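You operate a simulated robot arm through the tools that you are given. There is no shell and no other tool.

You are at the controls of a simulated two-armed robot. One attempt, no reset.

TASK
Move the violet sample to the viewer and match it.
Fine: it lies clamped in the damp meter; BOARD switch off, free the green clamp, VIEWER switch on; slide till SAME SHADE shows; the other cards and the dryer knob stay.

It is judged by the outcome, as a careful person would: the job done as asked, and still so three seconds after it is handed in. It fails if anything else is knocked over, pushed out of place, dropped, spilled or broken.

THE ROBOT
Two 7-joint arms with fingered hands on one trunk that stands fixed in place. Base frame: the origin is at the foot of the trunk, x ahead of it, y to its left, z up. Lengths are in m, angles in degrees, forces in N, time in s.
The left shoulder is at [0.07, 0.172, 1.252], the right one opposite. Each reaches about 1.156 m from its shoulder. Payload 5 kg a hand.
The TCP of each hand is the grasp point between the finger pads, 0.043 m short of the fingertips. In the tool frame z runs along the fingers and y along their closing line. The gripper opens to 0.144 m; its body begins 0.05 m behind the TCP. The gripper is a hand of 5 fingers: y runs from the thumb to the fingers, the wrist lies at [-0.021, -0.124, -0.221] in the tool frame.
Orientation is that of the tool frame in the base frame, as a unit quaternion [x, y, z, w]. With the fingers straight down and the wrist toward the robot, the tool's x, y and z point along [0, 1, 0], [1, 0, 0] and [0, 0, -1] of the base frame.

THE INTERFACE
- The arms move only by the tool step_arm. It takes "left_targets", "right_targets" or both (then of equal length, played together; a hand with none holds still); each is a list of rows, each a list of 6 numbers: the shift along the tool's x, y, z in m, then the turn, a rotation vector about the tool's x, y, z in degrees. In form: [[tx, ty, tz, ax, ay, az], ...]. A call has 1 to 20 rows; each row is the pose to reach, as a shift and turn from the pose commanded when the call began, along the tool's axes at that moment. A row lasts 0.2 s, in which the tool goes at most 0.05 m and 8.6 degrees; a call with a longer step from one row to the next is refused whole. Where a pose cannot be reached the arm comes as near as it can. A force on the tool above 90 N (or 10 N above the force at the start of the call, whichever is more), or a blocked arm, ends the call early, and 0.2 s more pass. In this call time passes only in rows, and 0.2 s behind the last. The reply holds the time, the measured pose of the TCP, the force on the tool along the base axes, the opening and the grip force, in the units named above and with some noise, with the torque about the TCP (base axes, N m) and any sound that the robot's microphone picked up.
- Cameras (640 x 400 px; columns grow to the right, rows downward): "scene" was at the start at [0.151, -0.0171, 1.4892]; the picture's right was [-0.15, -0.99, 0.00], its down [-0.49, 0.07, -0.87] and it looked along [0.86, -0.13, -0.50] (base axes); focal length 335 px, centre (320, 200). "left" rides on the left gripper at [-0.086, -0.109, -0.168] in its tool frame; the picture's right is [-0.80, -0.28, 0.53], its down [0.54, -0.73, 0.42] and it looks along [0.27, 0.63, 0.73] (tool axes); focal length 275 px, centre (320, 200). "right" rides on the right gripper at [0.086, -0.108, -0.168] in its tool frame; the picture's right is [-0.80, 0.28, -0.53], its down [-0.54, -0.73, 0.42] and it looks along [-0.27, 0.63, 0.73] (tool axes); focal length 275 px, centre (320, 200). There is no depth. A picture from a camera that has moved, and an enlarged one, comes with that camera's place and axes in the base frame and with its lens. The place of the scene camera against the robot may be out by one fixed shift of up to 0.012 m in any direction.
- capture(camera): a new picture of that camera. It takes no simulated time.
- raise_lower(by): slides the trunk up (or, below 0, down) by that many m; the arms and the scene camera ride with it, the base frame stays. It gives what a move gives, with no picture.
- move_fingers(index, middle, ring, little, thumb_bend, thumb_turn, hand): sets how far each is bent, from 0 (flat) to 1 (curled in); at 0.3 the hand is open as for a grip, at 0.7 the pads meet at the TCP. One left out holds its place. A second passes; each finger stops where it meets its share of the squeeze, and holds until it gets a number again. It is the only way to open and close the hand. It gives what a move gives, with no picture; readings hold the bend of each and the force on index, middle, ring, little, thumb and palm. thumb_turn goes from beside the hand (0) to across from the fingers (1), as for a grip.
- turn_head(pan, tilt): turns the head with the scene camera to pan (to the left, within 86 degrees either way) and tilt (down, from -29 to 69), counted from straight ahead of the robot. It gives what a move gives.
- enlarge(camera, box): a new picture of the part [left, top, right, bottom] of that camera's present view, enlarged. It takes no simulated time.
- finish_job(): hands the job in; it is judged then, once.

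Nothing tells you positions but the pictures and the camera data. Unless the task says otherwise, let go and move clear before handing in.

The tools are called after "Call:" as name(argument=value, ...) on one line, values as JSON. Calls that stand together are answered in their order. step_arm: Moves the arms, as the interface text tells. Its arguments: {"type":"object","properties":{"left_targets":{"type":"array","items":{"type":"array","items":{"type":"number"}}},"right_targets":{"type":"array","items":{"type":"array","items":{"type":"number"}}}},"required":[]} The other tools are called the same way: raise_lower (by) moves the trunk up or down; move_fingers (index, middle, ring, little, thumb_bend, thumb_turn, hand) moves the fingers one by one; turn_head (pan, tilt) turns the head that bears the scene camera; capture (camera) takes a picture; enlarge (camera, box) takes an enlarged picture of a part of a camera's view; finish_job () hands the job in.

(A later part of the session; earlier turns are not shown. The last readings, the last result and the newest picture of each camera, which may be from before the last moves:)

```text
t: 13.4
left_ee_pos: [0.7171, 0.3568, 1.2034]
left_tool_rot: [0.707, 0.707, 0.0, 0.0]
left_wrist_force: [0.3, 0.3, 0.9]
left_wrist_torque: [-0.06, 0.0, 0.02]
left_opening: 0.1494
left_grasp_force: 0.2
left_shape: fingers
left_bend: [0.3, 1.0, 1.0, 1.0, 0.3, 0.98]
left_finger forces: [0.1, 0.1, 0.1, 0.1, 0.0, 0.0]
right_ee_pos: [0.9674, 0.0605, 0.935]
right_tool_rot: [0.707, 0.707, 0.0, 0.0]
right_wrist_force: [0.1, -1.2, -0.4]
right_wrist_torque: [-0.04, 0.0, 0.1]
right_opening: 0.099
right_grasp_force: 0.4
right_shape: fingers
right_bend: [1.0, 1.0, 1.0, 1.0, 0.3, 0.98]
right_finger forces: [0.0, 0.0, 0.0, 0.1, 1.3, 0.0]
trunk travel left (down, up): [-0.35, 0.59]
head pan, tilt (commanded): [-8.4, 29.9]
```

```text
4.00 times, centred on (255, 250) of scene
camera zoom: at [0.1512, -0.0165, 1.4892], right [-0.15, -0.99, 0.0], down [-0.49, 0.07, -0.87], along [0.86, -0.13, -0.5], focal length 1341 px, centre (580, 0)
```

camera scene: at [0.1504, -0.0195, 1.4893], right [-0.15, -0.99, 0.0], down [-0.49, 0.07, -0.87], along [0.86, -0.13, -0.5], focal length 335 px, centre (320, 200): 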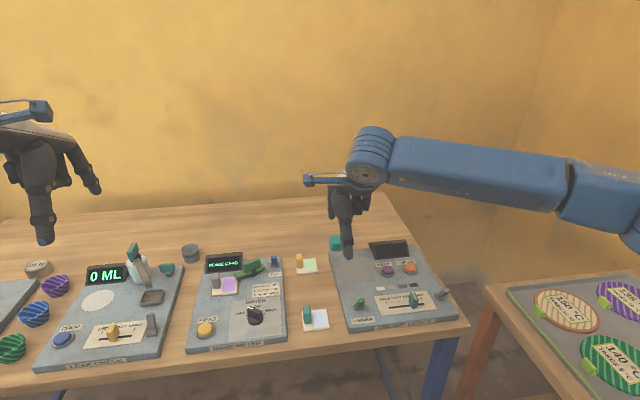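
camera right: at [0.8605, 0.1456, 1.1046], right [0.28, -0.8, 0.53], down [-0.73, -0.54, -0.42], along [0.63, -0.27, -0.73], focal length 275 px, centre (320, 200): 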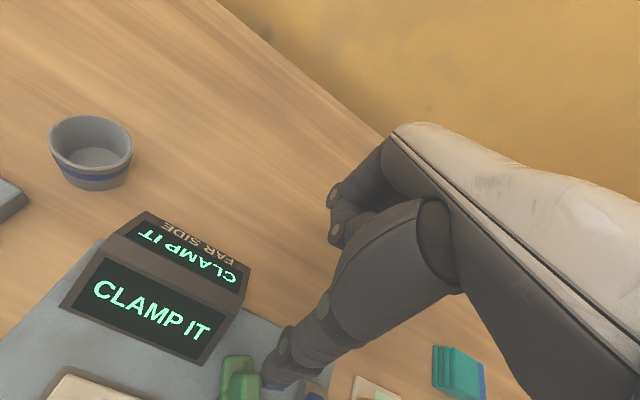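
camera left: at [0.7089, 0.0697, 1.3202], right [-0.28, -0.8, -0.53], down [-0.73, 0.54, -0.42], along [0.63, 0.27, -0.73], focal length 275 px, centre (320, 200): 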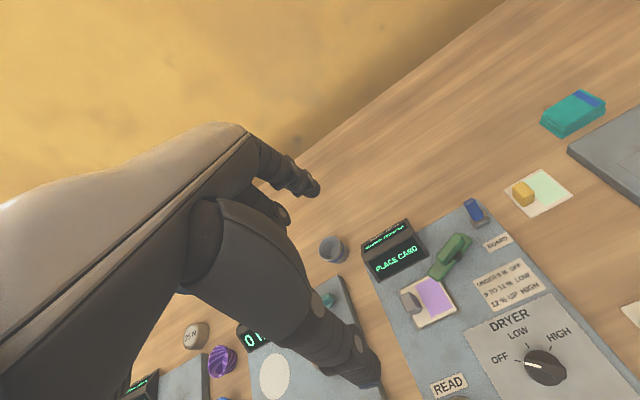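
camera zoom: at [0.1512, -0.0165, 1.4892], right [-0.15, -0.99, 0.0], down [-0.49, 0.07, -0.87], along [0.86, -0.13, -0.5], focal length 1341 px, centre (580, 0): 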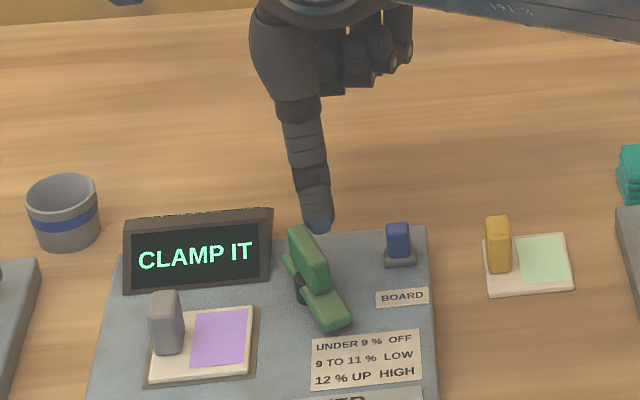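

The clamp is now swung about 90° and clear of the card. I'll lift the right hand away to the right and open the left hand to its normal grip shape, then look again.

Call:
step_arm(right_targets=[[-0.006, 0, -0.01, 0, 0, 0], [-0.008, 0, -0.05, 0, 0, 0], [-0.01, 0, -0.095, 0, 0, 0], [-0.0457, -0.0262, -0.1118, 0, 0, 0], [-0.0814, -0.0524, -0.1236, 0, 0, 0], [-0.1171, -0.0786, -0.1354, 0, 0, 0], [-0.1528, -0.1048, -0.1472, 0, 0, 0], [-0.1885, -0.131, -0.159, 0, 0, 0], [-0.2242, -0.1572, -0.1708, 0, 0, 0], [-0.2599, -0.1834, -0.1826, 0, 0, 0], [-0.2956, -0.2096, -0.1944, 0, 0, 0], [-0.3313, -0.2358, -0.2062, 0, 0, 0], [-0.367, -0.262, -0.218, 0, 0, 0], [-0.4027, -0.2882, -0.2298, 0, 0, 0], [-0.4384, -0.3144, -0.2416, 0, 0, 0], [-0.4741, -0.3406, -0.2534, 0, 0, 0], [-0.5098, -0.3668, -0.2652, 0, 0, 0]])

Call:
move_fingers(hand="left", index=0.5, middle=0.5, ring=0.5, little=0.5, thumb_bend=0.5)

Call:
capture(camera="scene")

Call:
capture(camera="left")

Call:
enlarge(camera="scene", box=[195, 240, 295, 300])

Call:
enlarge(camera="scene", box=[0, 90, 120, 250])

```text
t: 17.0
left_ee_pos: [0.7156, 0.3575, 1.2054]
left_tool_rot: [0.706, 0.708, 0.001, 0.0]
left_wrist_force: [-0.7, -0.1, 1.4]
left_wrist_torque: [0.0, -0.09, 0.06]
left_opening: 0.1492
left_grasp_force: 0.0
left_shape: fingers
left_bend: [0.3, 1.0, 1.0, 1.0, 0.3, 0.98]
left_finger forces: [0.0, 0.1, 0.0, 0.1, 0.0, 0.0]
right_ee_pos: [0.5996, -0.4507, 1.2011]
right_tool_rot: [0.705, 0.709, 0.0, 0.0]
right_wrist_force: [0.4, 0.6, -0.5]
right_wrist_torque: [0.0, -0.06, 0.02]
right_opening: 0.0987
right_grasp_force: 0.0
right_shape: fingers
right_bend: [1.0, 1.0, 1.0, 1.0, 0.3, 0.98]
right_finger forces: [0.1, 0.1, 0.0, 0.0, 0.0, 0.1]
trunk travel left (down, up): [-0.35, 0.59]
head pan, tilt (commanded): [-8.4, 29.9]
```

```text
t: 18.0
left_ee_pos: [0.7178, 0.3563, 1.2027]
left_tool_rot: [0.707, 0.708, 0.0, 0.001]
left_wrist_force: [0.7, 0.0, -0.1]
left_wrist_torque: [0.03, -0.06, -0.01]
left_opening: 0.0789
left_grasp_force: 0.2
left_shape: fingers
left_bend: [0.5, 0.5, 0.5, 0.5, 0.5, 0.98]
left_finger forces: [0.0, 0.0, 0.1, 0.0, 0.0, 0.0]
right_ee_pos: [0.6001, -0.4508, 1.2009]
right_tool_rot: [0.707, 0.707, 0.0, 0.0]
right_wrist_force: [-0.3, -0.3, 0.4]
right_wrist_torque: [-0.02, 0.02, -0.03]
right_opening: 0.0988
right_grasp_force: 0.0
right_shape: fingers
right_bend: [1.0, 1.0, 1.0, 1.0, 0.3, 0.98]
right_finger forces: [0.1, 0.1, 0.1, 0.0, 0.0, 0.0]
trunk travel left (down, up): [-0.35, 0.59]
head pan, tilt (commanded): [-8.4, 29.9]
```

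```text
taken
camera scene: at [0.1505, -0.0172, 1.4893], right [-0.15, -0.99, 0.0], down [-0.49, 0.07, -0.87], along [0.86, -0.13, -0.5], focal length 335 px, centre (320, 200)
```

scene: 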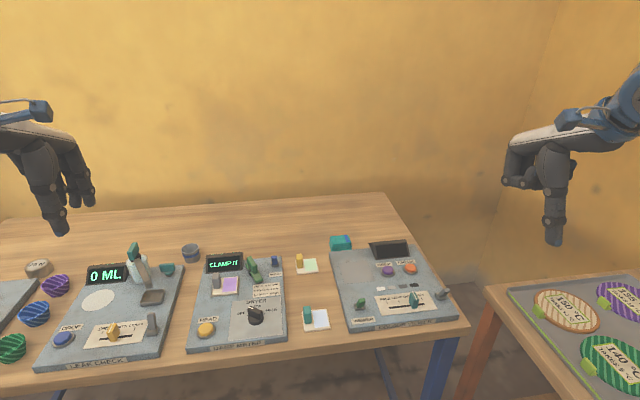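

```text
taken
camera left: at [0.6082, 0.2697, 1.3709], right [-0.28, -0.8, -0.53], down [-0.73, 0.54, -0.42], along [0.63, 0.27, -0.73], focal length 275 px, centre (320, 200)
```

left: 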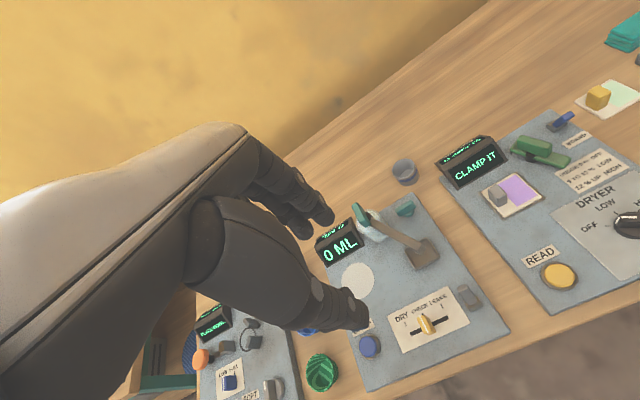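

```text
6.40 times, centred on (245, 270) of scene
camera zoom: at [0.1505, -0.0172, 1.4893], right [-0.15, -0.99, 0.0], down [-0.49, 0.07, -0.87], along [0.86, -0.13, -0.5], focal length 2146 px, centre (800, -248)
```

zoom: 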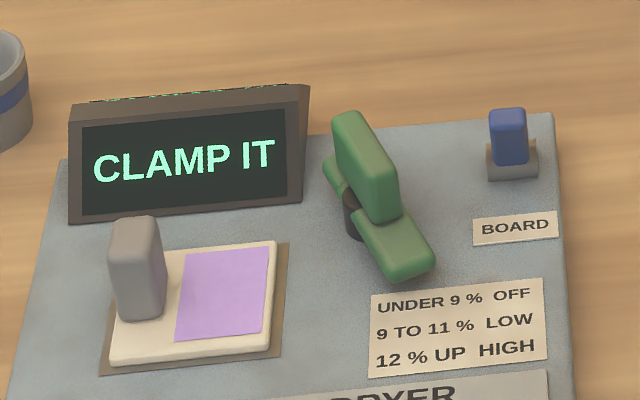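

```text
2.50 times, centred on (60, 170) of scene
camera zoom: at [0.1505, -0.0172, 1.4893], right [-0.15, -0.99, 0.0], down [-0.49, 0.07, -0.87], along [0.86, -0.13, -0.5], focal length 838 px, centre (970, 275)
```

zoom: 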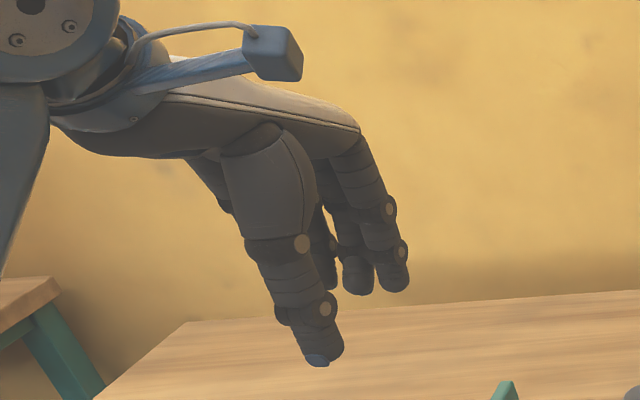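

The clamp points away from the card and the card is free. I'll bring the left hand, half-closed, over the card's grey handle at about (0.817, 0.153).

Call:
step_arm(left_targets=[[-0.04, 0.02, 0.0, 0, 0, 0], [-0.08, 0.04, 0.01, 0, 0, 0], [-0.12, 0.06, 0.02, 0, 0, 0], [-0.16, 0.08, 0.04, 0, 0, 0], [-0.2033, 0.099, 0.06, 0, 0, 0], [-0.2033, 0.099, 0.1, 0, 0, 0], [-0.2033, 0.099, 0.14, 0, 0, 0], [-0.2033, 0.099, 0.165, 0, 0, 0]])

Call:
capture(camera="left")

Call:
enlarge(camera="scene", box=[155, 180, 295, 300])

Call:
enlarge(camera="left", box=[310, 230, 470, 350])

```text
refused: row 5 steps farther than a row can; nothing moved
```

```text
taken
camera left: at [0.6082, 0.2697, 1.3709], right [-0.28, -0.8, -0.53], down [-0.73, 0.54, -0.42], along [0.63, 0.27, -0.73], focal length 275 px, centre (320, 200)
```

left: 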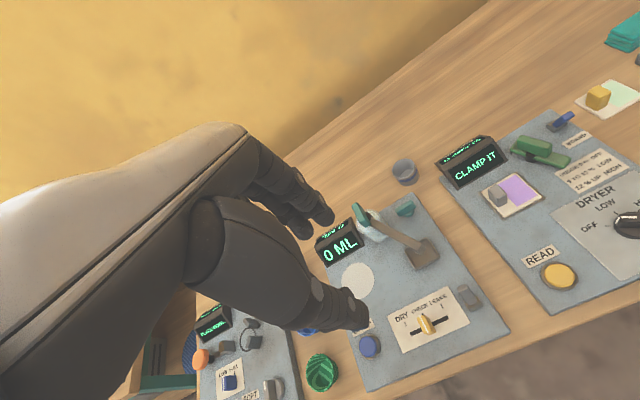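

```text
3.33 times, centred on (225, 240) of scene
camera zoom: at [0.1505, -0.0172, 1.4893], right [-0.15, -0.99, 0.0], down [-0.49, 0.07, -0.87], along [0.86, -0.13, -0.5], focal length 1118 px, centre (637, 67)
```

zoom: 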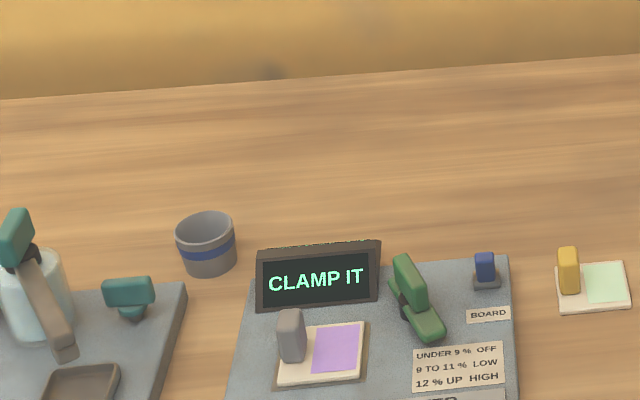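

```text
3.33 times, centred on (390, 290) of left
camera zoom: at [0.6082, 0.2697, 1.3709], right [-0.28, -0.8, -0.53], down [-0.73, 0.54, -0.42], along [0.63, 0.27, -0.73], focal length 918 px, centre (87, -100)
```

zoom: 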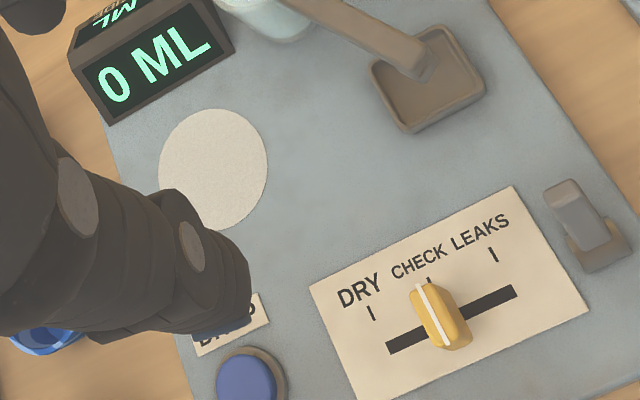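

That call was refused because one row's step was slightly too long, and nothing moved. I'll resend with smaller steps.

Call:
step_arm(left_targets=[[-0.034, 0.0165, 0.0, 0, 0, 0], [-0.068, 0.033, 0.005, 0, 0, 0], [-0.102, 0.0495, 0.012, 0, 0, 0], [-0.136, 0.066, 0.02, 0, 0, 0], [-0.17, 0.0825, 0.04, 0, 0, 0], [-0.2033, 0.099, 0.06, 0, 0, 0], [-0.2033, 0.099, 0.1, 0, 0, 0], [-0.2033, 0.099, 0.14, 0, 0, 0], [-0.2033, 0.099, 0.165, 0, 0, 0]])

Call:
capture(camera="left")

Call:
enlarge(camera="scene", box=[155, 180, 295, 300])

Call:
enlarge(camera="left", box=[310, 230, 470, 350])

```text
t: 20.0
left_ee_pos: [0.8179, 0.1518, 1.0376]
left_tool_rot: [0.708, 0.707, 0.0, 0.001]
left_wrist_force: [-0.4, -0.6, 0.4]
left_wrist_torque: [0.0, -0.01, -0.03]
left_opening: 0.0793
left_grasp_force: 0.1
left_shape: fingers
left_bend: [0.5, 0.5, 0.5, 0.5, 0.5, 0.98]
left_finger forces: [0.0, 0.0, 0.1, 0.0, 0.0, 0.0]
right_ee_pos: [0.6016, -0.4515, 1.1998]
right_tool_rot: [0.707, 0.707, 0.001, 0.0]
right_wrist_force: [-0.1, -0.1, -0.3]
right_wrist_torque: [0.03, 0.03, 0.0]
right_opening: 0.0986
right_grasp_force: 0.2
right_shape: fingers
right_bend: [1.0, 1.0, 1.0, 1.0, 0.3, 0.98]
right_finger forces: [0.0, 0.0, 0.0, 0.0, 0.0, 0.0]
trunk travel left (down, up): [-0.35, 0.59]
head pan, tilt (commanded): [-8.4, 29.9]
```

```text
taken
camera left: at [0.7078, 0.0659, 1.2048], right [-0.28, -0.8, -0.53], down [-0.73, 0.54, -0.42], along [0.63, 0.27, -0.73], focal length 275 px, centre (320, 200)
```

left: 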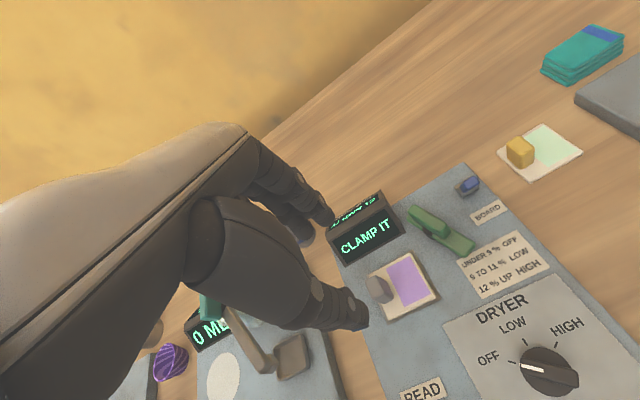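

```text
3.33 times, centred on (225, 240) of scene
camera zoom: at [0.1512, -0.0175, 1.4893], right [-0.15, -0.99, 0.0], down [-0.49, 0.07, -0.87], along [0.86, -0.13, -0.5], focal length 1118 px, centre (637, 67)
```

zoom: 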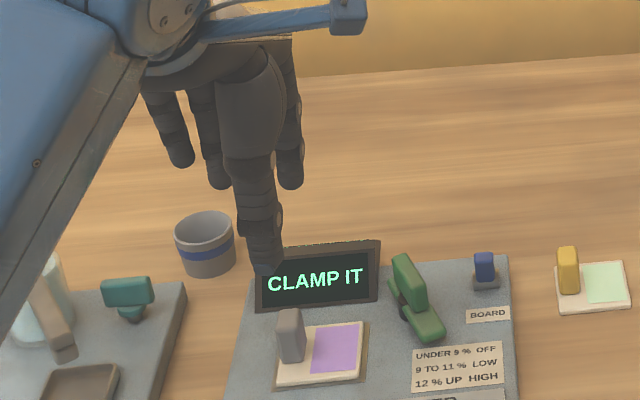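

```text
3.33 times, centred on (390, 290) of left
camera zoom: at [0.7078, 0.0659, 1.2048], right [-0.28, -0.8, -0.53], down [-0.73, 0.54, -0.42], along [0.63, 0.27, -0.73], focal length 918 px, centre (87, -100)
```

zoom: 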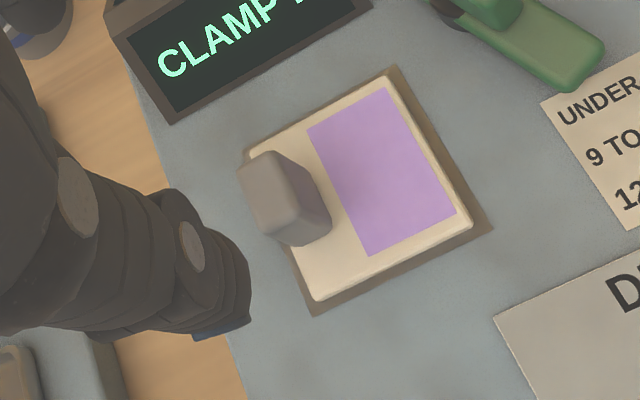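

The left hand is above and slightly left of the handle. I'll zoom in further on the card and handle to fix the grip point.

Call:
enlarge(camera="left", box=[360, 250, 450, 320])

Call:
enlarge(camera="scene", box=[205, 265, 255, 305])

```text
5.71 times, centred on (405, 285) of left
camera zoom: at [0.7078, 0.0659, 1.2048], right [-0.28, -0.8, -0.53], down [-0.73, 0.54, -0.42], along [0.63, 0.27, -0.73], focal length 1573 px, centre (-166, -286)
```

zoom: 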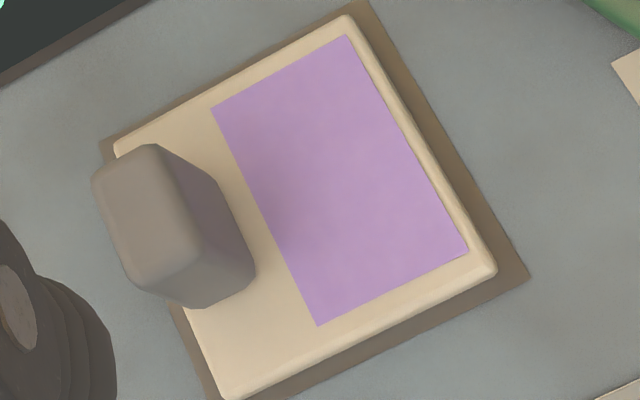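

```text
10.00 times, centred on (230, 285) of scene
camera zoom: at [0.1512, -0.0175, 1.4893], right [-0.15, -0.99, 0.0], down [-0.49, 0.07, -0.87], along [0.86, -0.13, -0.5], focal length 3353 px, centre (1220, -650)
```

zoom: 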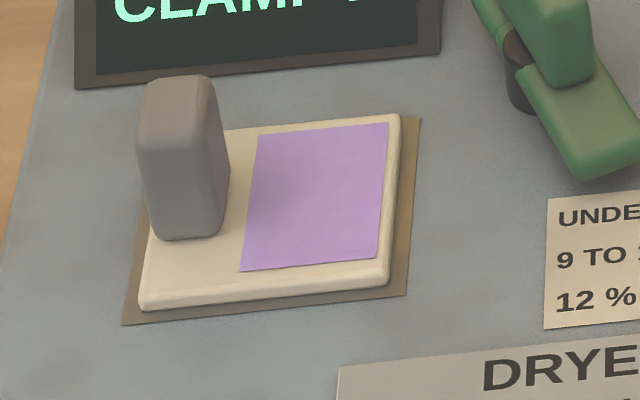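

The card is centred at about (0.8125, 0.1327) and its handle is at (0.812, 0.152), about 21 x 13 mm and topping out near z 0.91. I'll check exactly where the finger and thumb tips are.

Call:
enlarge(camera="left", box=[250, 170, 390, 340])

```text
2.35 times, centred on (320, 255) of left
camera zoom: at [0.7078, 0.0659, 1.2048], right [-0.28, -0.8, -0.53], down [-0.73, 0.54, -0.42], along [0.63, 0.27, -0.73], focal length 648 px, centre (320, 71)
```

zoom: 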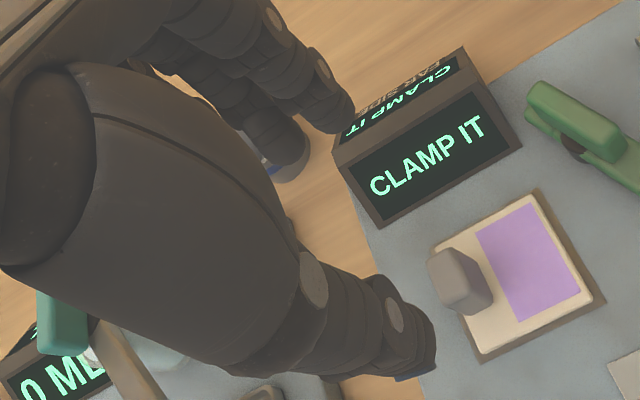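

Index and thumb line up about 6 mm toward the right of the TCP. I'll narrow the hand so it clears the meter's display, then lower around the handle in stages.

Call:
move_fingers(hand="left", index=0.58, middle=0.58, ring=0.58, little=0.58, thumb_bend=0.58)

Call:
step_arm(left_targets=[[0.003, -0.002, 0.025, 0, 0, 0], [0.005, -0.003, 0.05, 0, 0, 0], [0.005, -0.003, 0.07, 0, 0, 0]])

Call:
capture(camera="left")

Call:
enlarge(camera="left", box=[270, 190, 410, 330])

Call:
enlarge(camera="scene", box=[180, 220, 280, 300])

```text
t: 21.0
left_ee_pos: [0.8162, 0.1539, 1.0374]
left_tool_rot: [0.706, 0.708, 0.001, 0.0]
left_wrist_force: [-0.4, -0.3, -0.6]
left_wrist_torque: [0.04, -0.01, 0.0]
left_opening: 0.0541
left_grasp_force: 0.0
left_shape: fingers
left_bend: [0.57, 0.57, 0.57, 0.57, 0.57, 0.98]
left_finger forces: [0.0, 0.0, 0.1, 0.1, 0.1, 0.0]
right_ee_pos: [0.6006, -0.4508, 1.1996]
right_tool_rot: [0.707, 0.707, -0.001, 0.001]
right_wrist_force: [-0.5, -0.6, 0.2]
right_wrist_torque: [0.0, 0.01, 0.03]
right_opening: 0.0987
right_grasp_force: 0.1
right_shape: fingers
right_bend: [1.0, 1.0, 1.0, 1.0, 0.3, 0.98]
right_finger forces: [0.1, 0.1, 0.0, 0.0, 0.0, 0.0]
trunk travel left (down, up): [-0.35, 0.59]
head pan, tilt (commanded): [-8.4, 29.9]
```

```text
t: 21.8
left_ee_pos: [0.8134, 0.1584, 0.9688]
left_tool_rot: [0.707, 0.708, 0.0, 0.0]
left_wrist_force: [-0.4, -0.2, -0.2]
left_wrist_torque: [0.01, 0.01, -0.03]
left_opening: 0.054
left_grasp_force: 0.0
left_shape: fingers
left_bend: [0.57, 0.57, 0.57, 0.57, 0.57, 0.98]
left_finger forces: [0.0, 0.0, 0.0, 0.0, 0.0, 0.0]
right_ee_pos: [0.6017, -0.4507, 1.1998]
right_tool_rot: [0.707, 0.707, 0.0, -0.001]
right_wrist_force: [0.3, 1.1, -0.7]
right_wrist_torque: [-0.03, 0.04, 0.01]
right_opening: 0.0987
right_grasp_force: 0.1
right_shape: fingers
right_bend: [1.0, 1.0, 1.0, 1.0, 0.3, 0.98]
right_finger forces: [0.0, 0.0, 0.0, 0.1, 0.0, 0.0]
trunk travel left (down, up): [-0.35, 0.59]
head pan, tilt (commanded): [-8.4, 29.9]
```

```text
taken
camera left: at [0.7052, 0.0716, 1.1353], right [-0.28, -0.8, -0.53], down [-0.73, 0.54, -0.42], along [0.63, 0.27, -0.73], focal length 275 px, centre (320, 200)
```

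left: 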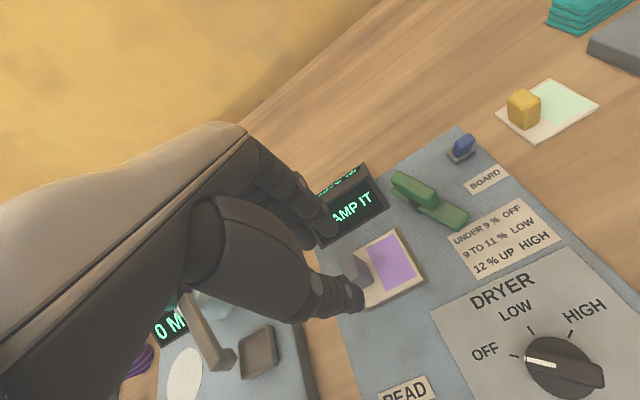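

```text
2.86 times, centred on (340, 260) of left
camera zoom: at [0.7052, 0.0716, 1.1353], right [-0.28, -0.8, -0.53], down [-0.73, 0.54, -0.42], along [0.63, 0.27, -0.73], focal length 786 px, centre (263, 29)
```

zoom: 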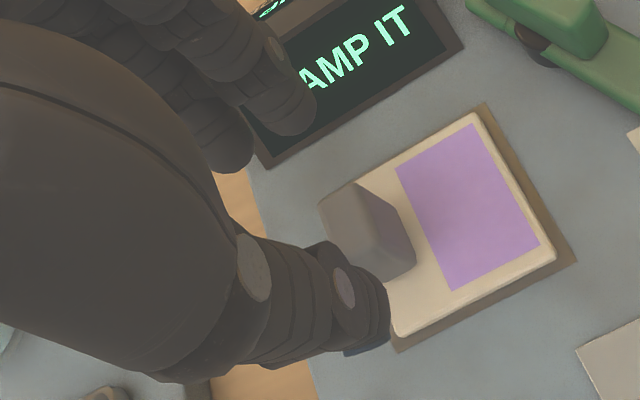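

```text
5.00 times, centred on (230, 260) of scene
camera zoom: at [0.1511, -0.017, 1.4893], right [-0.15, -0.99, 0.0], down [-0.49, 0.07, -0.87], along [0.86, -0.13, -0.5], focal length 1676 px, centre (770, -100)
```

zoom: 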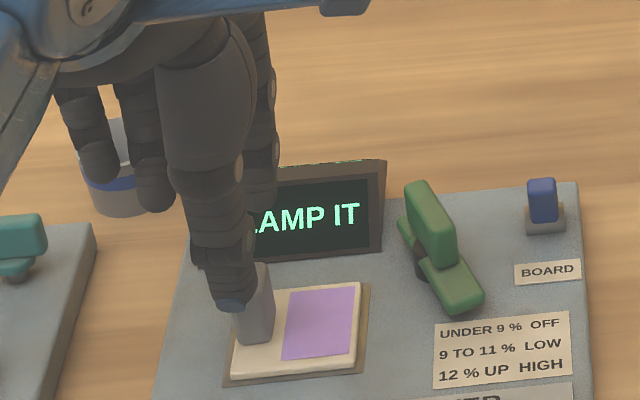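

The thumb is in line with the handle, and the grip centre needs to go about 7 mm forward. I'll shift and lower around the handle.

Call:
step_arm(left_targets=[[0, 0.007, 0.0, 0, 0, 0], [0, 0.007, 0.02, 0, 0, 0], [0, 0.007, 0.035, 0, 0, 0], [0, 0.007, 0.043, 0, 0, 0]])

Call:
enlarge(camera="left", box=[270, 190, 410, 330])

Call:
enlarge(camera="scene", box=[190, 240, 270, 304])

```text
t: 22.8
left_ee_pos: [0.82, 0.1579, 0.9252]
left_tool_rot: [0.707, 0.707, -0.001, 0.0]
left_wrist_force: [-0.3, -0.2, -0.9]
left_wrist_torque: [-0.01, 0.0, -0.05]
left_opening: 0.0538
left_grasp_force: 0.1
left_shape: fingers
left_bend: [0.57, 0.57, 0.57, 0.57, 0.57, 0.98]
left_finger forces: [0.1, 0.1, 0.1, 0.0, 0.0, 0.1]
right_ee_pos: [0.6012, -0.4508, 1.2008]
right_tool_rot: [0.707, 0.707, 0.0, 0.001]
right_wrist_force: [-0.3, 0.0, -0.6]
right_wrist_torque: [-0.03, -0.01, -0.01]
right_opening: 0.0987
right_grasp_force: 0.1
right_shape: fingers
right_bend: [1.0, 1.0, 1.0, 1.0, 0.3, 0.98]
right_finger forces: [0.1, 0.0, 0.0, 0.1, 0.0, 0.0]
trunk travel left (down, up): [-0.35, 0.59]
head pan, tilt (commanded): [-8.4, 29.9]
```

```text
2.86 times, centred on (340, 260) of left
camera zoom: at [0.7115, 0.0714, 1.0919], right [-0.28, -0.8, -0.53], down [-0.73, 0.54, -0.42], along [0.63, 0.27, -0.73], focal length 786 px, centre (263, 29)
```

zoom: 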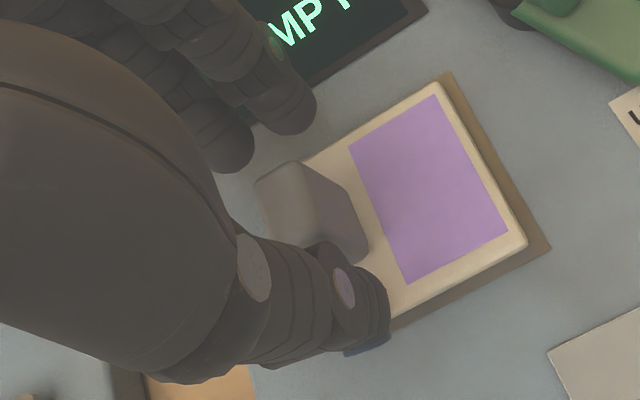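

```text
6.25 times, centred on (230, 272) of scene
camera zoom: at [0.151, -0.0171, 1.4892], right [-0.15, -0.99, 0.0], down [-0.49, 0.07, -0.87], along [0.86, -0.13, -0.5], focal length 2096 px, centre (882, -250)
```

zoom: 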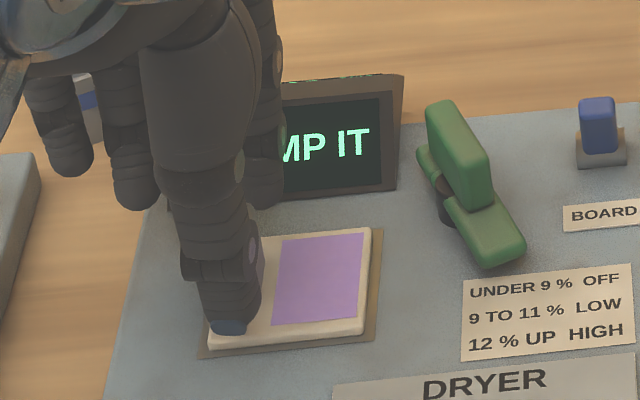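

The handle sits squarely between index and thumb with the tips just above the card. I'll close the index and thumb on it.

Call:
move_fingers(hand="left", index=0.7, thumb_bend=0.7)

Call:
enlarge(camera="left", box=[270, 190, 410, 330])

Call:
enlarge(camera="scene", box=[190, 240, 270, 304])

```text
t: 23.8
left_ee_pos: [0.8202, 0.1588, 0.9254]
left_tool_rot: [0.706, 0.708, 0.0, 0.0]
left_wrist_force: [0.5, -0.6, -1.3]
left_wrist_torque: [-0.01, 0.0, -0.03]
left_opening: 0.0273
left_grasp_force: 6.7
left_shape: fingers
left_bend: [0.64, 0.57, 0.57, 0.57, 0.65, 0.97]
left_finger forces: [6.7, 0.1, 0.1, 0.1, 6.7, 0.1]
right_ee_pos: [0.6011, -0.4504, 1.1997]
right_tool_rot: [0.707, 0.707, 0.0, 0.0]
right_wrist_force: [0.4, 0.0, 0.0]
right_wrist_torque: [0.0, 0.02, 0.03]
right_opening: 0.0987
right_grasp_force: 0.1
right_shape: fingers
right_bend: [1.0, 1.0, 1.0, 1.0, 0.3, 0.98]
right_finger forces: [0.0, 0.0, 0.0, 0.0, 0.0, 0.0]
trunk travel left (down, up): [-0.35, 0.59]
head pan, tilt (commanded): [-8.4, 29.9]
```

```text
2.86 times, centred on (340, 260) of left
camera zoom: at [0.7114, 0.0714, 1.0921], right [-0.28, -0.8, -0.53], down [-0.73, 0.54, -0.42], along [0.63, 0.27, -0.73], focal length 786 px, centre (263, 29)
```

zoom: 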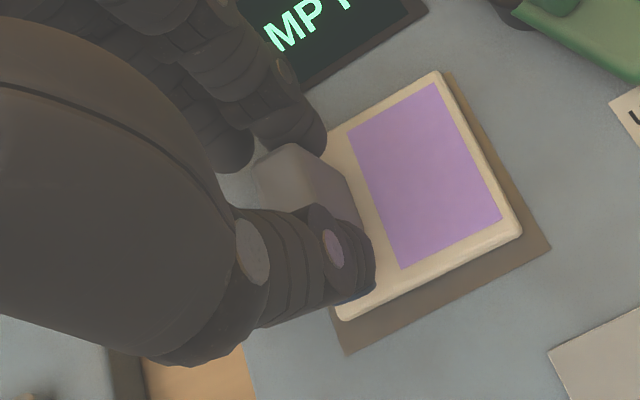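

```text
6.25 times, centred on (230, 272) of scene
camera zoom: at [0.1509, -0.0171, 1.4892], right [-0.15, -0.99, 0.0], down [-0.49, 0.07, -0.87], along [0.86, -0.13, -0.5], focal length 2096 px, centre (882, -250)
```

zoom: 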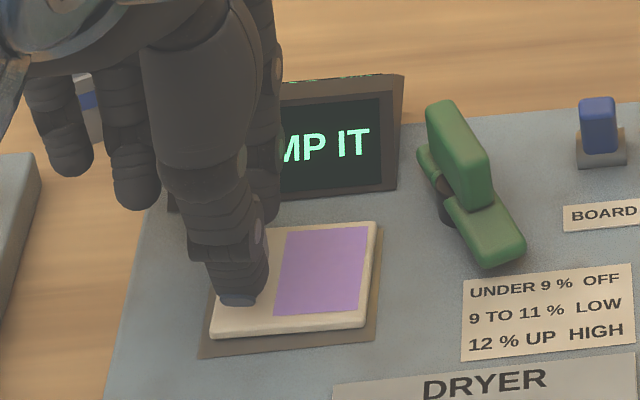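

The grip holds at 6.7 N on both sides and the card shifted forward slightly. I'll lift a little and check that it stays level.

Call:
step_arm(left_targets=[[0, 0, -0.01, 0, 0, 0], [0, 0, -0.025, 0, 0, 0], [0, 0, -0.045, 0, 0, 0]])

Call:
capture(camera="left")

Call:
enlarge(camera="scene", box=[180, 220, 280, 300])

```text
t: 24.6
left_ee_pos: [0.821, 0.1591, 0.9705]
left_tool_rot: [0.706, 0.708, 0.0, 0.0]
left_wrist_force: [0.1, -1.0, -0.6]
left_wrist_torque: [0.0, -0.02, -0.01]
left_opening: 0.0275
left_grasp_force: 7.2
left_shape: fingers
left_bend: [0.64, 0.57, 0.57, 0.57, 0.65, 0.97]
left_finger forces: [6.7, 0.1, 0.1, 0.0, 6.7, 0.0]
right_ee_pos: [0.6012, -0.4498, 1.1998]
right_tool_rot: [0.707, 0.707, 0.001, -0.001]
right_wrist_force: [-0.8, -0.3, 0.1]
right_wrist_torque: [0.04, 0.01, -0.02]
right_opening: 0.0987
right_grasp_force: 0.1
right_shape: fingers
right_bend: [1.0, 1.0, 1.0, 1.0, 0.3, 0.98]
right_finger forces: [0.1, 0.0, 0.0, 0.0, 0.0, 0.0]
trunk travel left (down, up): [-0.35, 0.59]
head pan, tilt (commanded): [-8.4, 29.9]
```

```text
taken
camera left: at [0.7118, 0.0718, 1.1378], right [-0.28, -0.8, -0.53], down [-0.73, 0.54, -0.42], along [0.63, 0.27, -0.73], focal length 275 px, centre (320, 200)
```

left: 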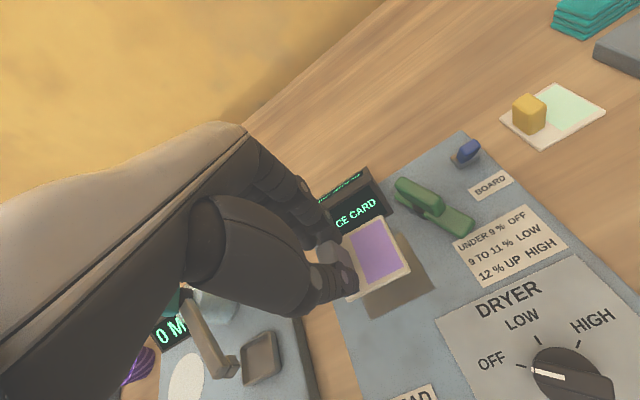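

```text
5.00 times, centred on (230, 260) of scene
camera zoom: at [0.1506, -0.0172, 1.4892], right [-0.15, -0.99, 0.0], down [-0.49, 0.07, -0.87], along [0.86, -0.13, -0.5], focal length 1676 px, centre (770, -100)
```

zoom: 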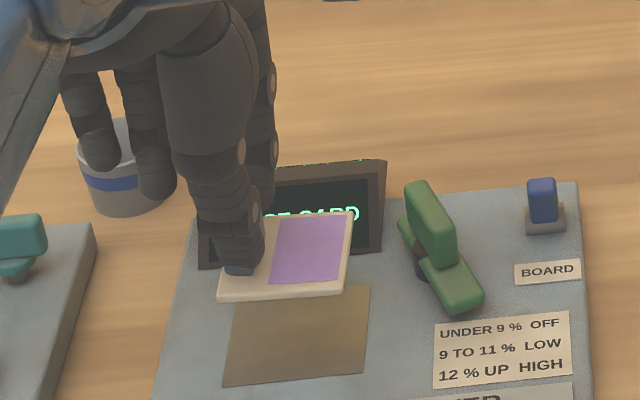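

The card is off the meter and level. I'll raise it and carry it across toward the viewer, stopping short to compare card and pad in the same camera.

Call:
step_arm(left_targets=[[0, 0, -0.03, 0, 0, 0], [0, 0, -0.06, 0, 0, 0], [-0.035, 0, -0.075, 0, 0, 0], [-0.075, 0, -0.08, 0, 0, 0], [-0.115, 0, -0.08, 0, 0, 0], [-0.155, 0, -0.08, 0, 0, 0], [-0.195, 0, -0.08, 0, 0, 0], [-0.235, 0, -0.08, 0, 0, 0], [-0.275, 0, -0.08, 0, 0, 0], [-0.31, 0, -0.08, 0, 0, 0]])

Call:
capture(camera="left")

Call:
capture(camera="scene")

```text
t: 26.8
left_ee_pos: [0.82, -0.1519, 1.0507]
left_tool_rot: [0.707, 0.707, 0.001, -0.001]
left_wrist_force: [0.2, 0.2, -1.1]
left_wrist_torque: [0.05, 0.08, -0.02]
left_opening: 0.0272
left_grasp_force: 6.6
left_shape: fingers
left_bend: [0.64, 0.57, 0.57, 0.57, 0.65, 0.97]
left_finger forces: [6.5, 0.0, 0.0, 0.0, 6.5, 0.0]
right_ee_pos: [0.6006, -0.451, 1.2005]
right_tool_rot: [0.707, 0.708, 0.001, 0.0]
right_wrist_force: [-0.9, 0.1, -0.3]
right_wrist_torque: [0.04, 0.04, -0.01]
right_opening: 0.0987
right_grasp_force: 0.0
right_shape: fingers
right_bend: [1.0, 1.0, 1.0, 1.0, 0.3, 0.98]
right_finger forces: [0.0, 0.1, 0.0, 0.0, 0.1, 0.0]
trunk travel left (down, up): [-0.35, 0.59]
head pan, tilt (commanded): [-8.4, 29.9]
```

```text
taken
camera left: at [0.7114, -0.2401, 1.2171], right [-0.28, -0.8, -0.54], down [-0.73, 0.54, -0.42], along [0.63, 0.27, -0.73], focal length 275 px, centre (320, 200)
```

left: 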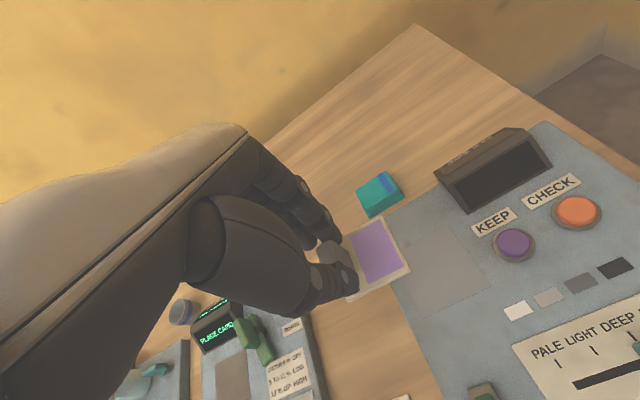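

```text
taken
camera scene: at [0.1506, -0.0188, 1.4892], right [-0.15, -0.99, 0.0], down [-0.49, 0.07, -0.87], along [0.86, -0.13, -0.5], focal length 335 px, centre (320, 200)
```

scene: 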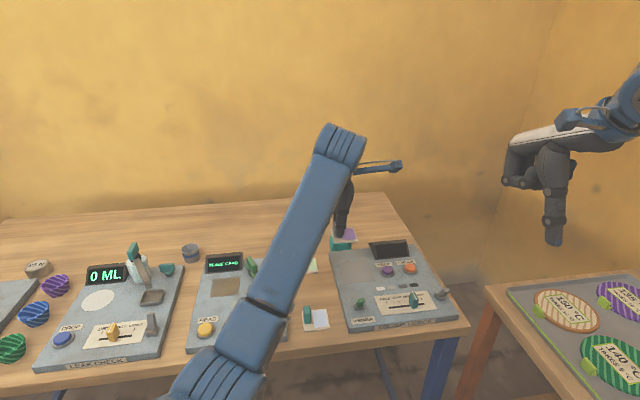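

Call:
enlarge(camera="left", box=[320, 190, 520, 330])

Call:
enlarge(camera="scene", box=[310, 190, 450, 340])

```text
2.86 times, centred on (420, 260) of left
camera zoom: at [0.7114, -0.2401, 1.2171], right [-0.28, -0.8, -0.54], down [-0.73, 0.54, -0.42], along [0.63, 0.27, -0.73], focal length 786 px, centre (34, 29)
```

zoom: 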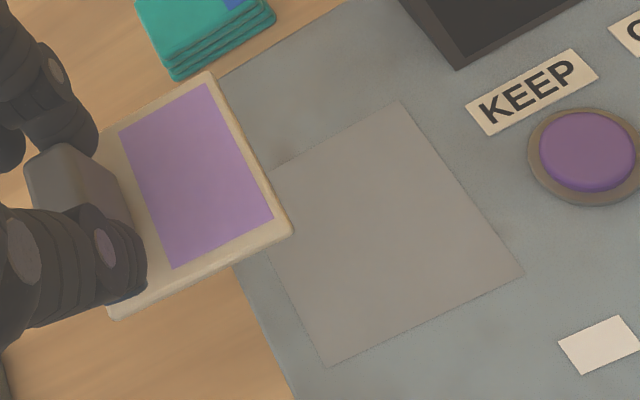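

```text
2.67 times, centred on (380, 265) of scene
camera zoom: at [0.1506, -0.0188, 1.4892], right [-0.15, -0.99, 0.0], down [-0.49, 0.07, -0.87], along [0.86, -0.13, -0.5], focal length 894 px, centre (160, 27)
```

zoom: 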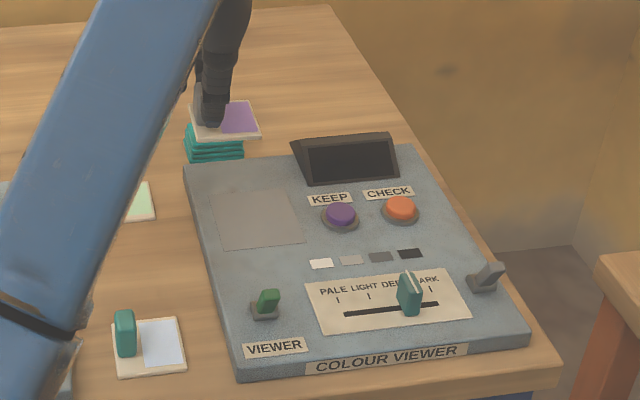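

The viewer pad is centred at about (0.82, -0.217) and the card currently at about (0.815, -0.180). I'll shift by (+5, -37) mm and lower to just above the pad.

Call:
step_arm(left_targets=[[-0.02, 0.003, 0.01, 0, 0, 0], [-0.037, 0.005, 0.03, 0, 0, 0], [-0.037, 0.005, 0.06, 0, 0, 0], [-0.037, 0.005, 0.085, 0, 0, 0], [-0.037, 0.005, 0.105, 0, 0, 0]])

Call:
enlarge(camera="left", box=[300, 190, 500, 350])

Call:
enlarge(camera="scene", box=[310, 190, 450, 340])

```text
t: 28.2
left_ee_pos: [0.8552, -0.1368, 0.951]
left_tool_rot: [0.688, 0.726, 0.025, -0.004]
left_wrist_force: [0.7, 0.5, -0.7]
left_wrist_torque: [0.02, 0.02, -0.01]
left_opening: 0.0274
left_grasp_force: 6.6
left_shape: fingers
left_bend: [0.64, 0.57, 0.57, 0.57, 0.65, 0.97]
left_finger forces: [6.6, 0.0, 0.0, 0.0, 6.6, 0.1]
right_ee_pos: [0.6018, -0.4505, 1.1991]
right_tool_rot: [0.707, 0.708, -0.001, -0.001]
right_wrist_force: [-0.5, 0.8, 0.1]
right_wrist_torque: [-0.02, -0.02, 0.02]
right_opening: 0.0985
right_grasp_force: 0.1
right_shape: fingers
right_bend: [1.0, 1.0, 1.0, 1.0, 0.3, 0.98]
right_finger forces: [0.0, 0.1, 0.1, 0.0, 0.0, 0.1]
trunk travel left (down, up): [-0.35, 0.59]
head pan, tilt (commanded): [-8.4, 29.9]
stopped in row 5 (left hand): the arm was blocked; the commanded pose is now the measured one
```

```text
2.50 times, centred on (400, 270) of left
camera zoom: at [0.7467, -0.2356, 1.1114], right [-0.23, -0.79, -0.57], down [-0.74, 0.52, -0.42], along [0.63, 0.33, -0.7], focal length 688 px, centre (120, 25)
```

zoom: 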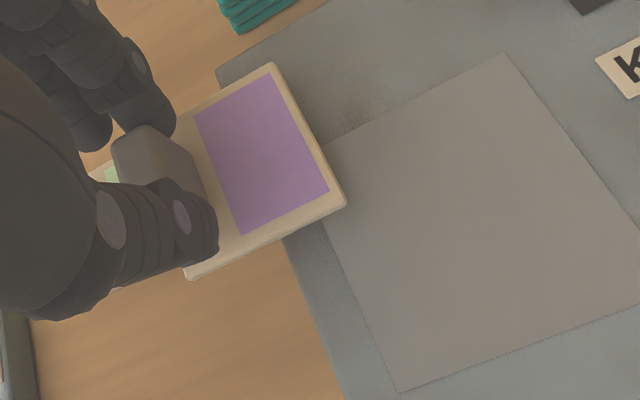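

```text
2.67 times, centred on (380, 265) of scene
camera zoom: at [0.1506, -0.0172, 1.4893], right [-0.15, -0.99, 0.0], down [-0.49, 0.07, -0.87], along [0.86, -0.13, -0.5], focal length 894 px, centre (160, 27)
```

zoom: 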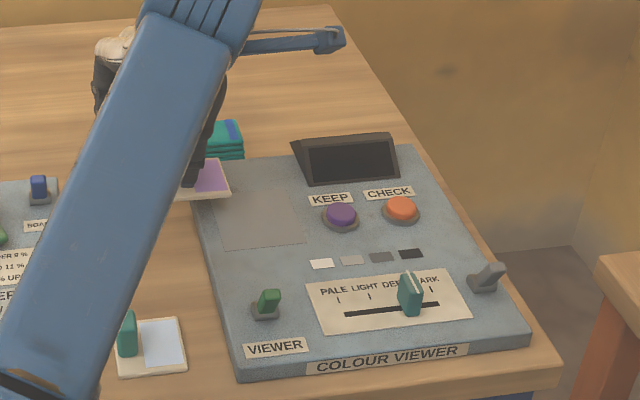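

The left arm was blocked before reaching the pad: it drifted and turned a little with almost no force at the hand, so something about the arm itself is limiting it. I'll lift straight back up with the card and look at the arm.

Call:
step_arm(left_targets=[[0, 0, -0.02, 0, 0, 0], [0.005, -0.01, -0.05, 0.5, -0.7, 1.0], [0.01, -0.02, -0.08, 1.0, -1.4, 2.0], [0.015, -0.03, -0.11, 1.7, -2.3, 3.0]])

Call:
capture(camera="scene")

Call:
capture(camera="right")

Call:
capture(camera="left")

```text
t: 29.4
left_ee_pos: [0.8367, -0.0919, 1.0502]
left_tool_rot: [0.694, 0.72, 0.014, -0.012]
left_wrist_force: [0.5, 0.1, 0.7]
left_wrist_torque: [0.01, 0.04, 0.03]
left_opening: 0.0275
left_grasp_force: 6.6
left_shape: fingers
left_bend: [0.64, 0.57, 0.57, 0.57, 0.65, 0.97]
left_finger forces: [6.7, 0.1, 0.0, 0.0, 6.6, 0.1]
right_ee_pos: [0.6017, -0.449, 1.1993]
right_tool_rot: [0.706, 0.708, 0.0, 0.0]
right_wrist_force: [0.7, -0.6, 0.1]
right_wrist_torque: [0.0, 0.06, -0.01]
right_opening: 0.0988
right_grasp_force: 0.0
right_shape: fingers
right_bend: [1.0, 1.0, 1.0, 1.0, 0.3, 0.98]
right_finger forces: [0.0, 0.1, 0.0, 0.0, 0.0, 0.0]
trunk travel left (down, up): [-0.35, 0.59]
head pan, tilt (commanded): [-8.4, 29.9]
stopped in row 4 (left hand): the arm was blocked; the commanded pose is now the measured one
```

```text
taken
camera scene: at [0.1513, -0.0173, 1.4892], right [-0.15, -0.99, 0.0], down [-0.49, 0.07, -0.87], along [0.86, -0.13, -0.5], focal length 335 px, centre (320, 200)
```

scene: 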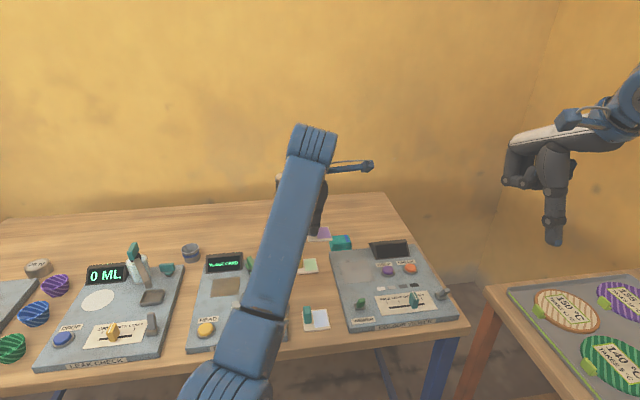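

```text
taken
camera right: at [0.4942, -0.3652, 1.369], right [0.28, -0.8, 0.53], down [-0.73, -0.54, -0.42], along [0.63, -0.27, -0.73], focal length 275 px, centre (320, 200)
```

right: 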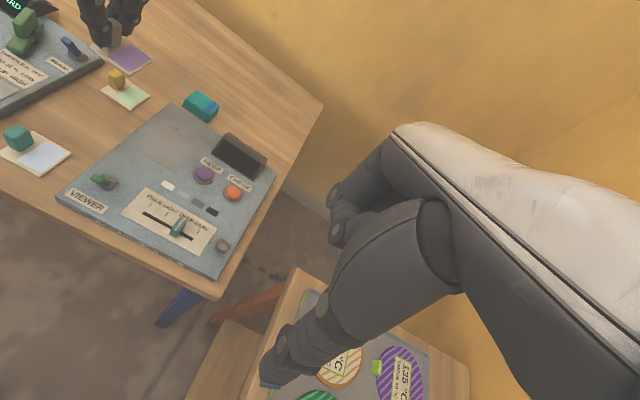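

```text
taken
camera left: at [0.7304, -0.1882, 1.2129], right [-0.25, -0.79, -0.56], down [-0.74, 0.53, -0.4], along [0.62, 0.32, -0.72], focal length 275 px, centre (320, 200)
```

left: 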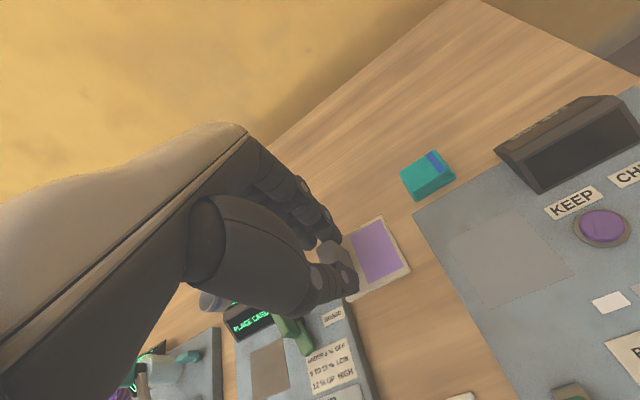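

The left arm runs out of motion this far to the right, so the right hand should do the final placing. I'll bring the card back to the open table behind the damp meter, around (0.99, 0), which both hands can reach, set it down there and regrip with the right hand.

Call:
step_arm(left_targets=[[0.02, 0.01, 0, 0, -0.5, 0.5], [0.04, 0.03, -0.005, 0, -1.0, 1.0], [0.06, 0.06, -0.01, 0.1, -1.5, 1.5], [0.08, 0.09, -0.015, 0.1, -2.1, 2.1], [0.1, 0.12, -0.02, 0.1, -2.1, 2.1]])

Call:
capture(camera="left")

Call:
capture(camera="scene")

```text
t: 30.6
left_ee_pos: [0.9518, 0.0098, 1.0722]
left_tool_rot: [0.708, 0.706, -0.001, 0.0]
left_wrist_force: [-0.4, -0.5, -1.2]
left_wrist_torque: [-0.04, -0.01, -0.01]
left_opening: 0.0272
left_grasp_force: 7.1
left_shape: fingers
left_bend: [0.64, 0.57, 0.57, 0.57, 0.66, 0.97]
left_finger forces: [6.6, 0.0, 0.0, 0.0, 6.6, 0.1]
right_ee_pos: [0.6026, -0.449, 1.2]
right_tool_rot: [0.707, 0.707, 0.0, 0.0]
right_wrist_force: [-0.3, 0.0, -0.4]
right_wrist_torque: [-0.01, 0.02, -0.01]
right_opening: 0.0989
right_grasp_force: 0.1
right_shape: fingers
right_bend: [1.0, 1.0, 1.0, 1.0, 0.3, 0.98]
right_finger forces: [0.0, 0.1, 0.1, 0.0, 0.0, 0.0]
trunk travel left (down, up): [-0.35, 0.59]
head pan, tilt (commanded): [-8.4, 29.9]
```

```text
taken
camera left: at [0.8428, -0.0772, 1.2396], right [-0.29, -0.8, -0.53], down [-0.72, 0.54, -0.42], along [0.63, 0.26, -0.73], focal length 275 px, centre (320, 200)
```

left: 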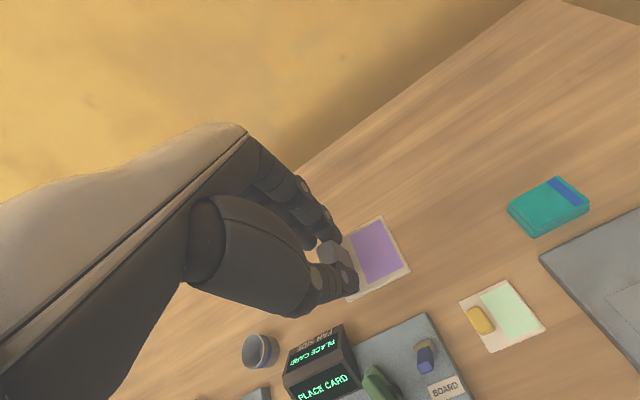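

```text
taken
camera scene: at [0.1517, -0.0164, 1.4891], right [-0.15, -0.99, 0.0], down [-0.49, 0.07, -0.87], along [0.86, -0.13, -0.5], focal length 335 px, centre (320, 200)
```

scene: 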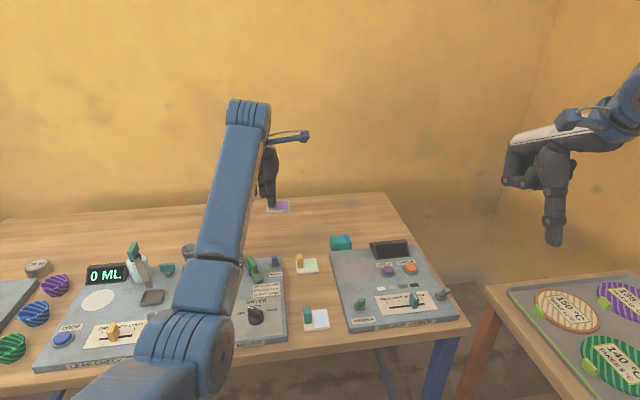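

The arm is tracking cleanly again. I'll move to (0.998, 0.018) and lower the card to just above the table.

Call:
step_arm(left_targets=[[0.004, 0.025, 0.02, 0, 0, 0], [0.008, 0.046, 0.05, 0, 0, 0], [0.008, 0.046, 0.085, 0, 0, 0], [0.008, 0.046, 0.115, 0, 0, 0], [0.008, 0.046, 0.14, 0, 0, 0], [0.008, 0.046, 0.155, 0, 0, 0]])

Call:
enlarge(camera="left", box=[270, 190, 430, 320])

Call:
enlarge(camera="scene", box=[220, 180, 320, 260])

```text
t: 32.0
left_ee_pos: [0.9982, 0.0174, 0.919]
left_tool_rot: [0.708, 0.707, -0.001, 0.001]
left_wrist_force: [-0.4, 0.6, 0.5]
left_wrist_torque: [0.03, 0.01, -0.01]
left_opening: 0.0274
left_grasp_force: 6.2
left_shape: fingers
left_bend: [0.64, 0.57, 0.57, 0.57, 0.66, 0.97]
left_finger forces: [6.6, 0.1, 0.0, 0.0, 6.5, 0.0]
right_ee_pos: [0.6022, -0.4511, 1.2011]
right_tool_rot: [0.706, 0.708, 0.0, 0.001]
right_wrist_force: [-0.5, -0.3, -0.3]
right_wrist_torque: [-0.06, -0.02, -0.02]
right_opening: 0.0986
right_grasp_force: 0.1
right_shape: fingers
right_bend: [1.0, 1.0, 1.0, 1.0, 0.3, 0.98]
right_finger forces: [0.0, 0.1, 0.0, 0.0, 0.0, 0.0]
trunk travel left (down, up): [-0.35, 0.59]
head pan, tilt (commanded): [-8.4, 29.9]
```

```text
3.08 times, centred on (350, 255) of left
camera zoom: at [0.8881, -0.0695, 1.0855], right [-0.29, -0.8, -0.53], down [-0.72, 0.54, -0.42], along [0.63, 0.26, -0.73], focal length 847 px, centre (228, 31)
```

zoom: 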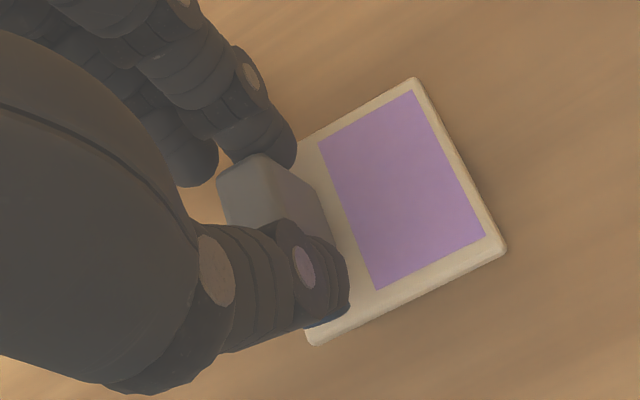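

```text
5.00 times, centred on (270, 220) of scene
camera zoom: at [0.1511, -0.0171, 1.4892], right [-0.15, -0.99, 0.0], down [-0.49, 0.07, -0.87], along [0.86, -0.13, -0.5], focal length 1676 px, centre (570, 100)
```

zoom: 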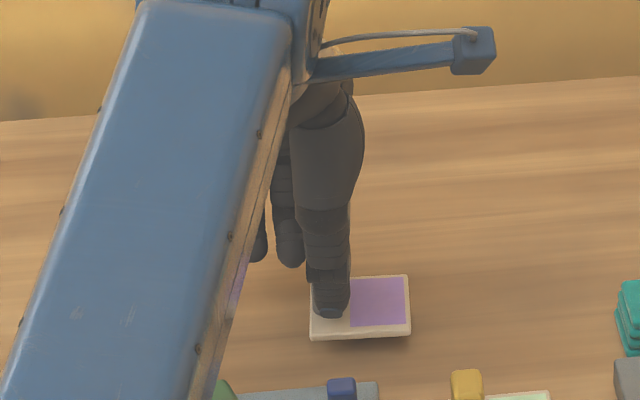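

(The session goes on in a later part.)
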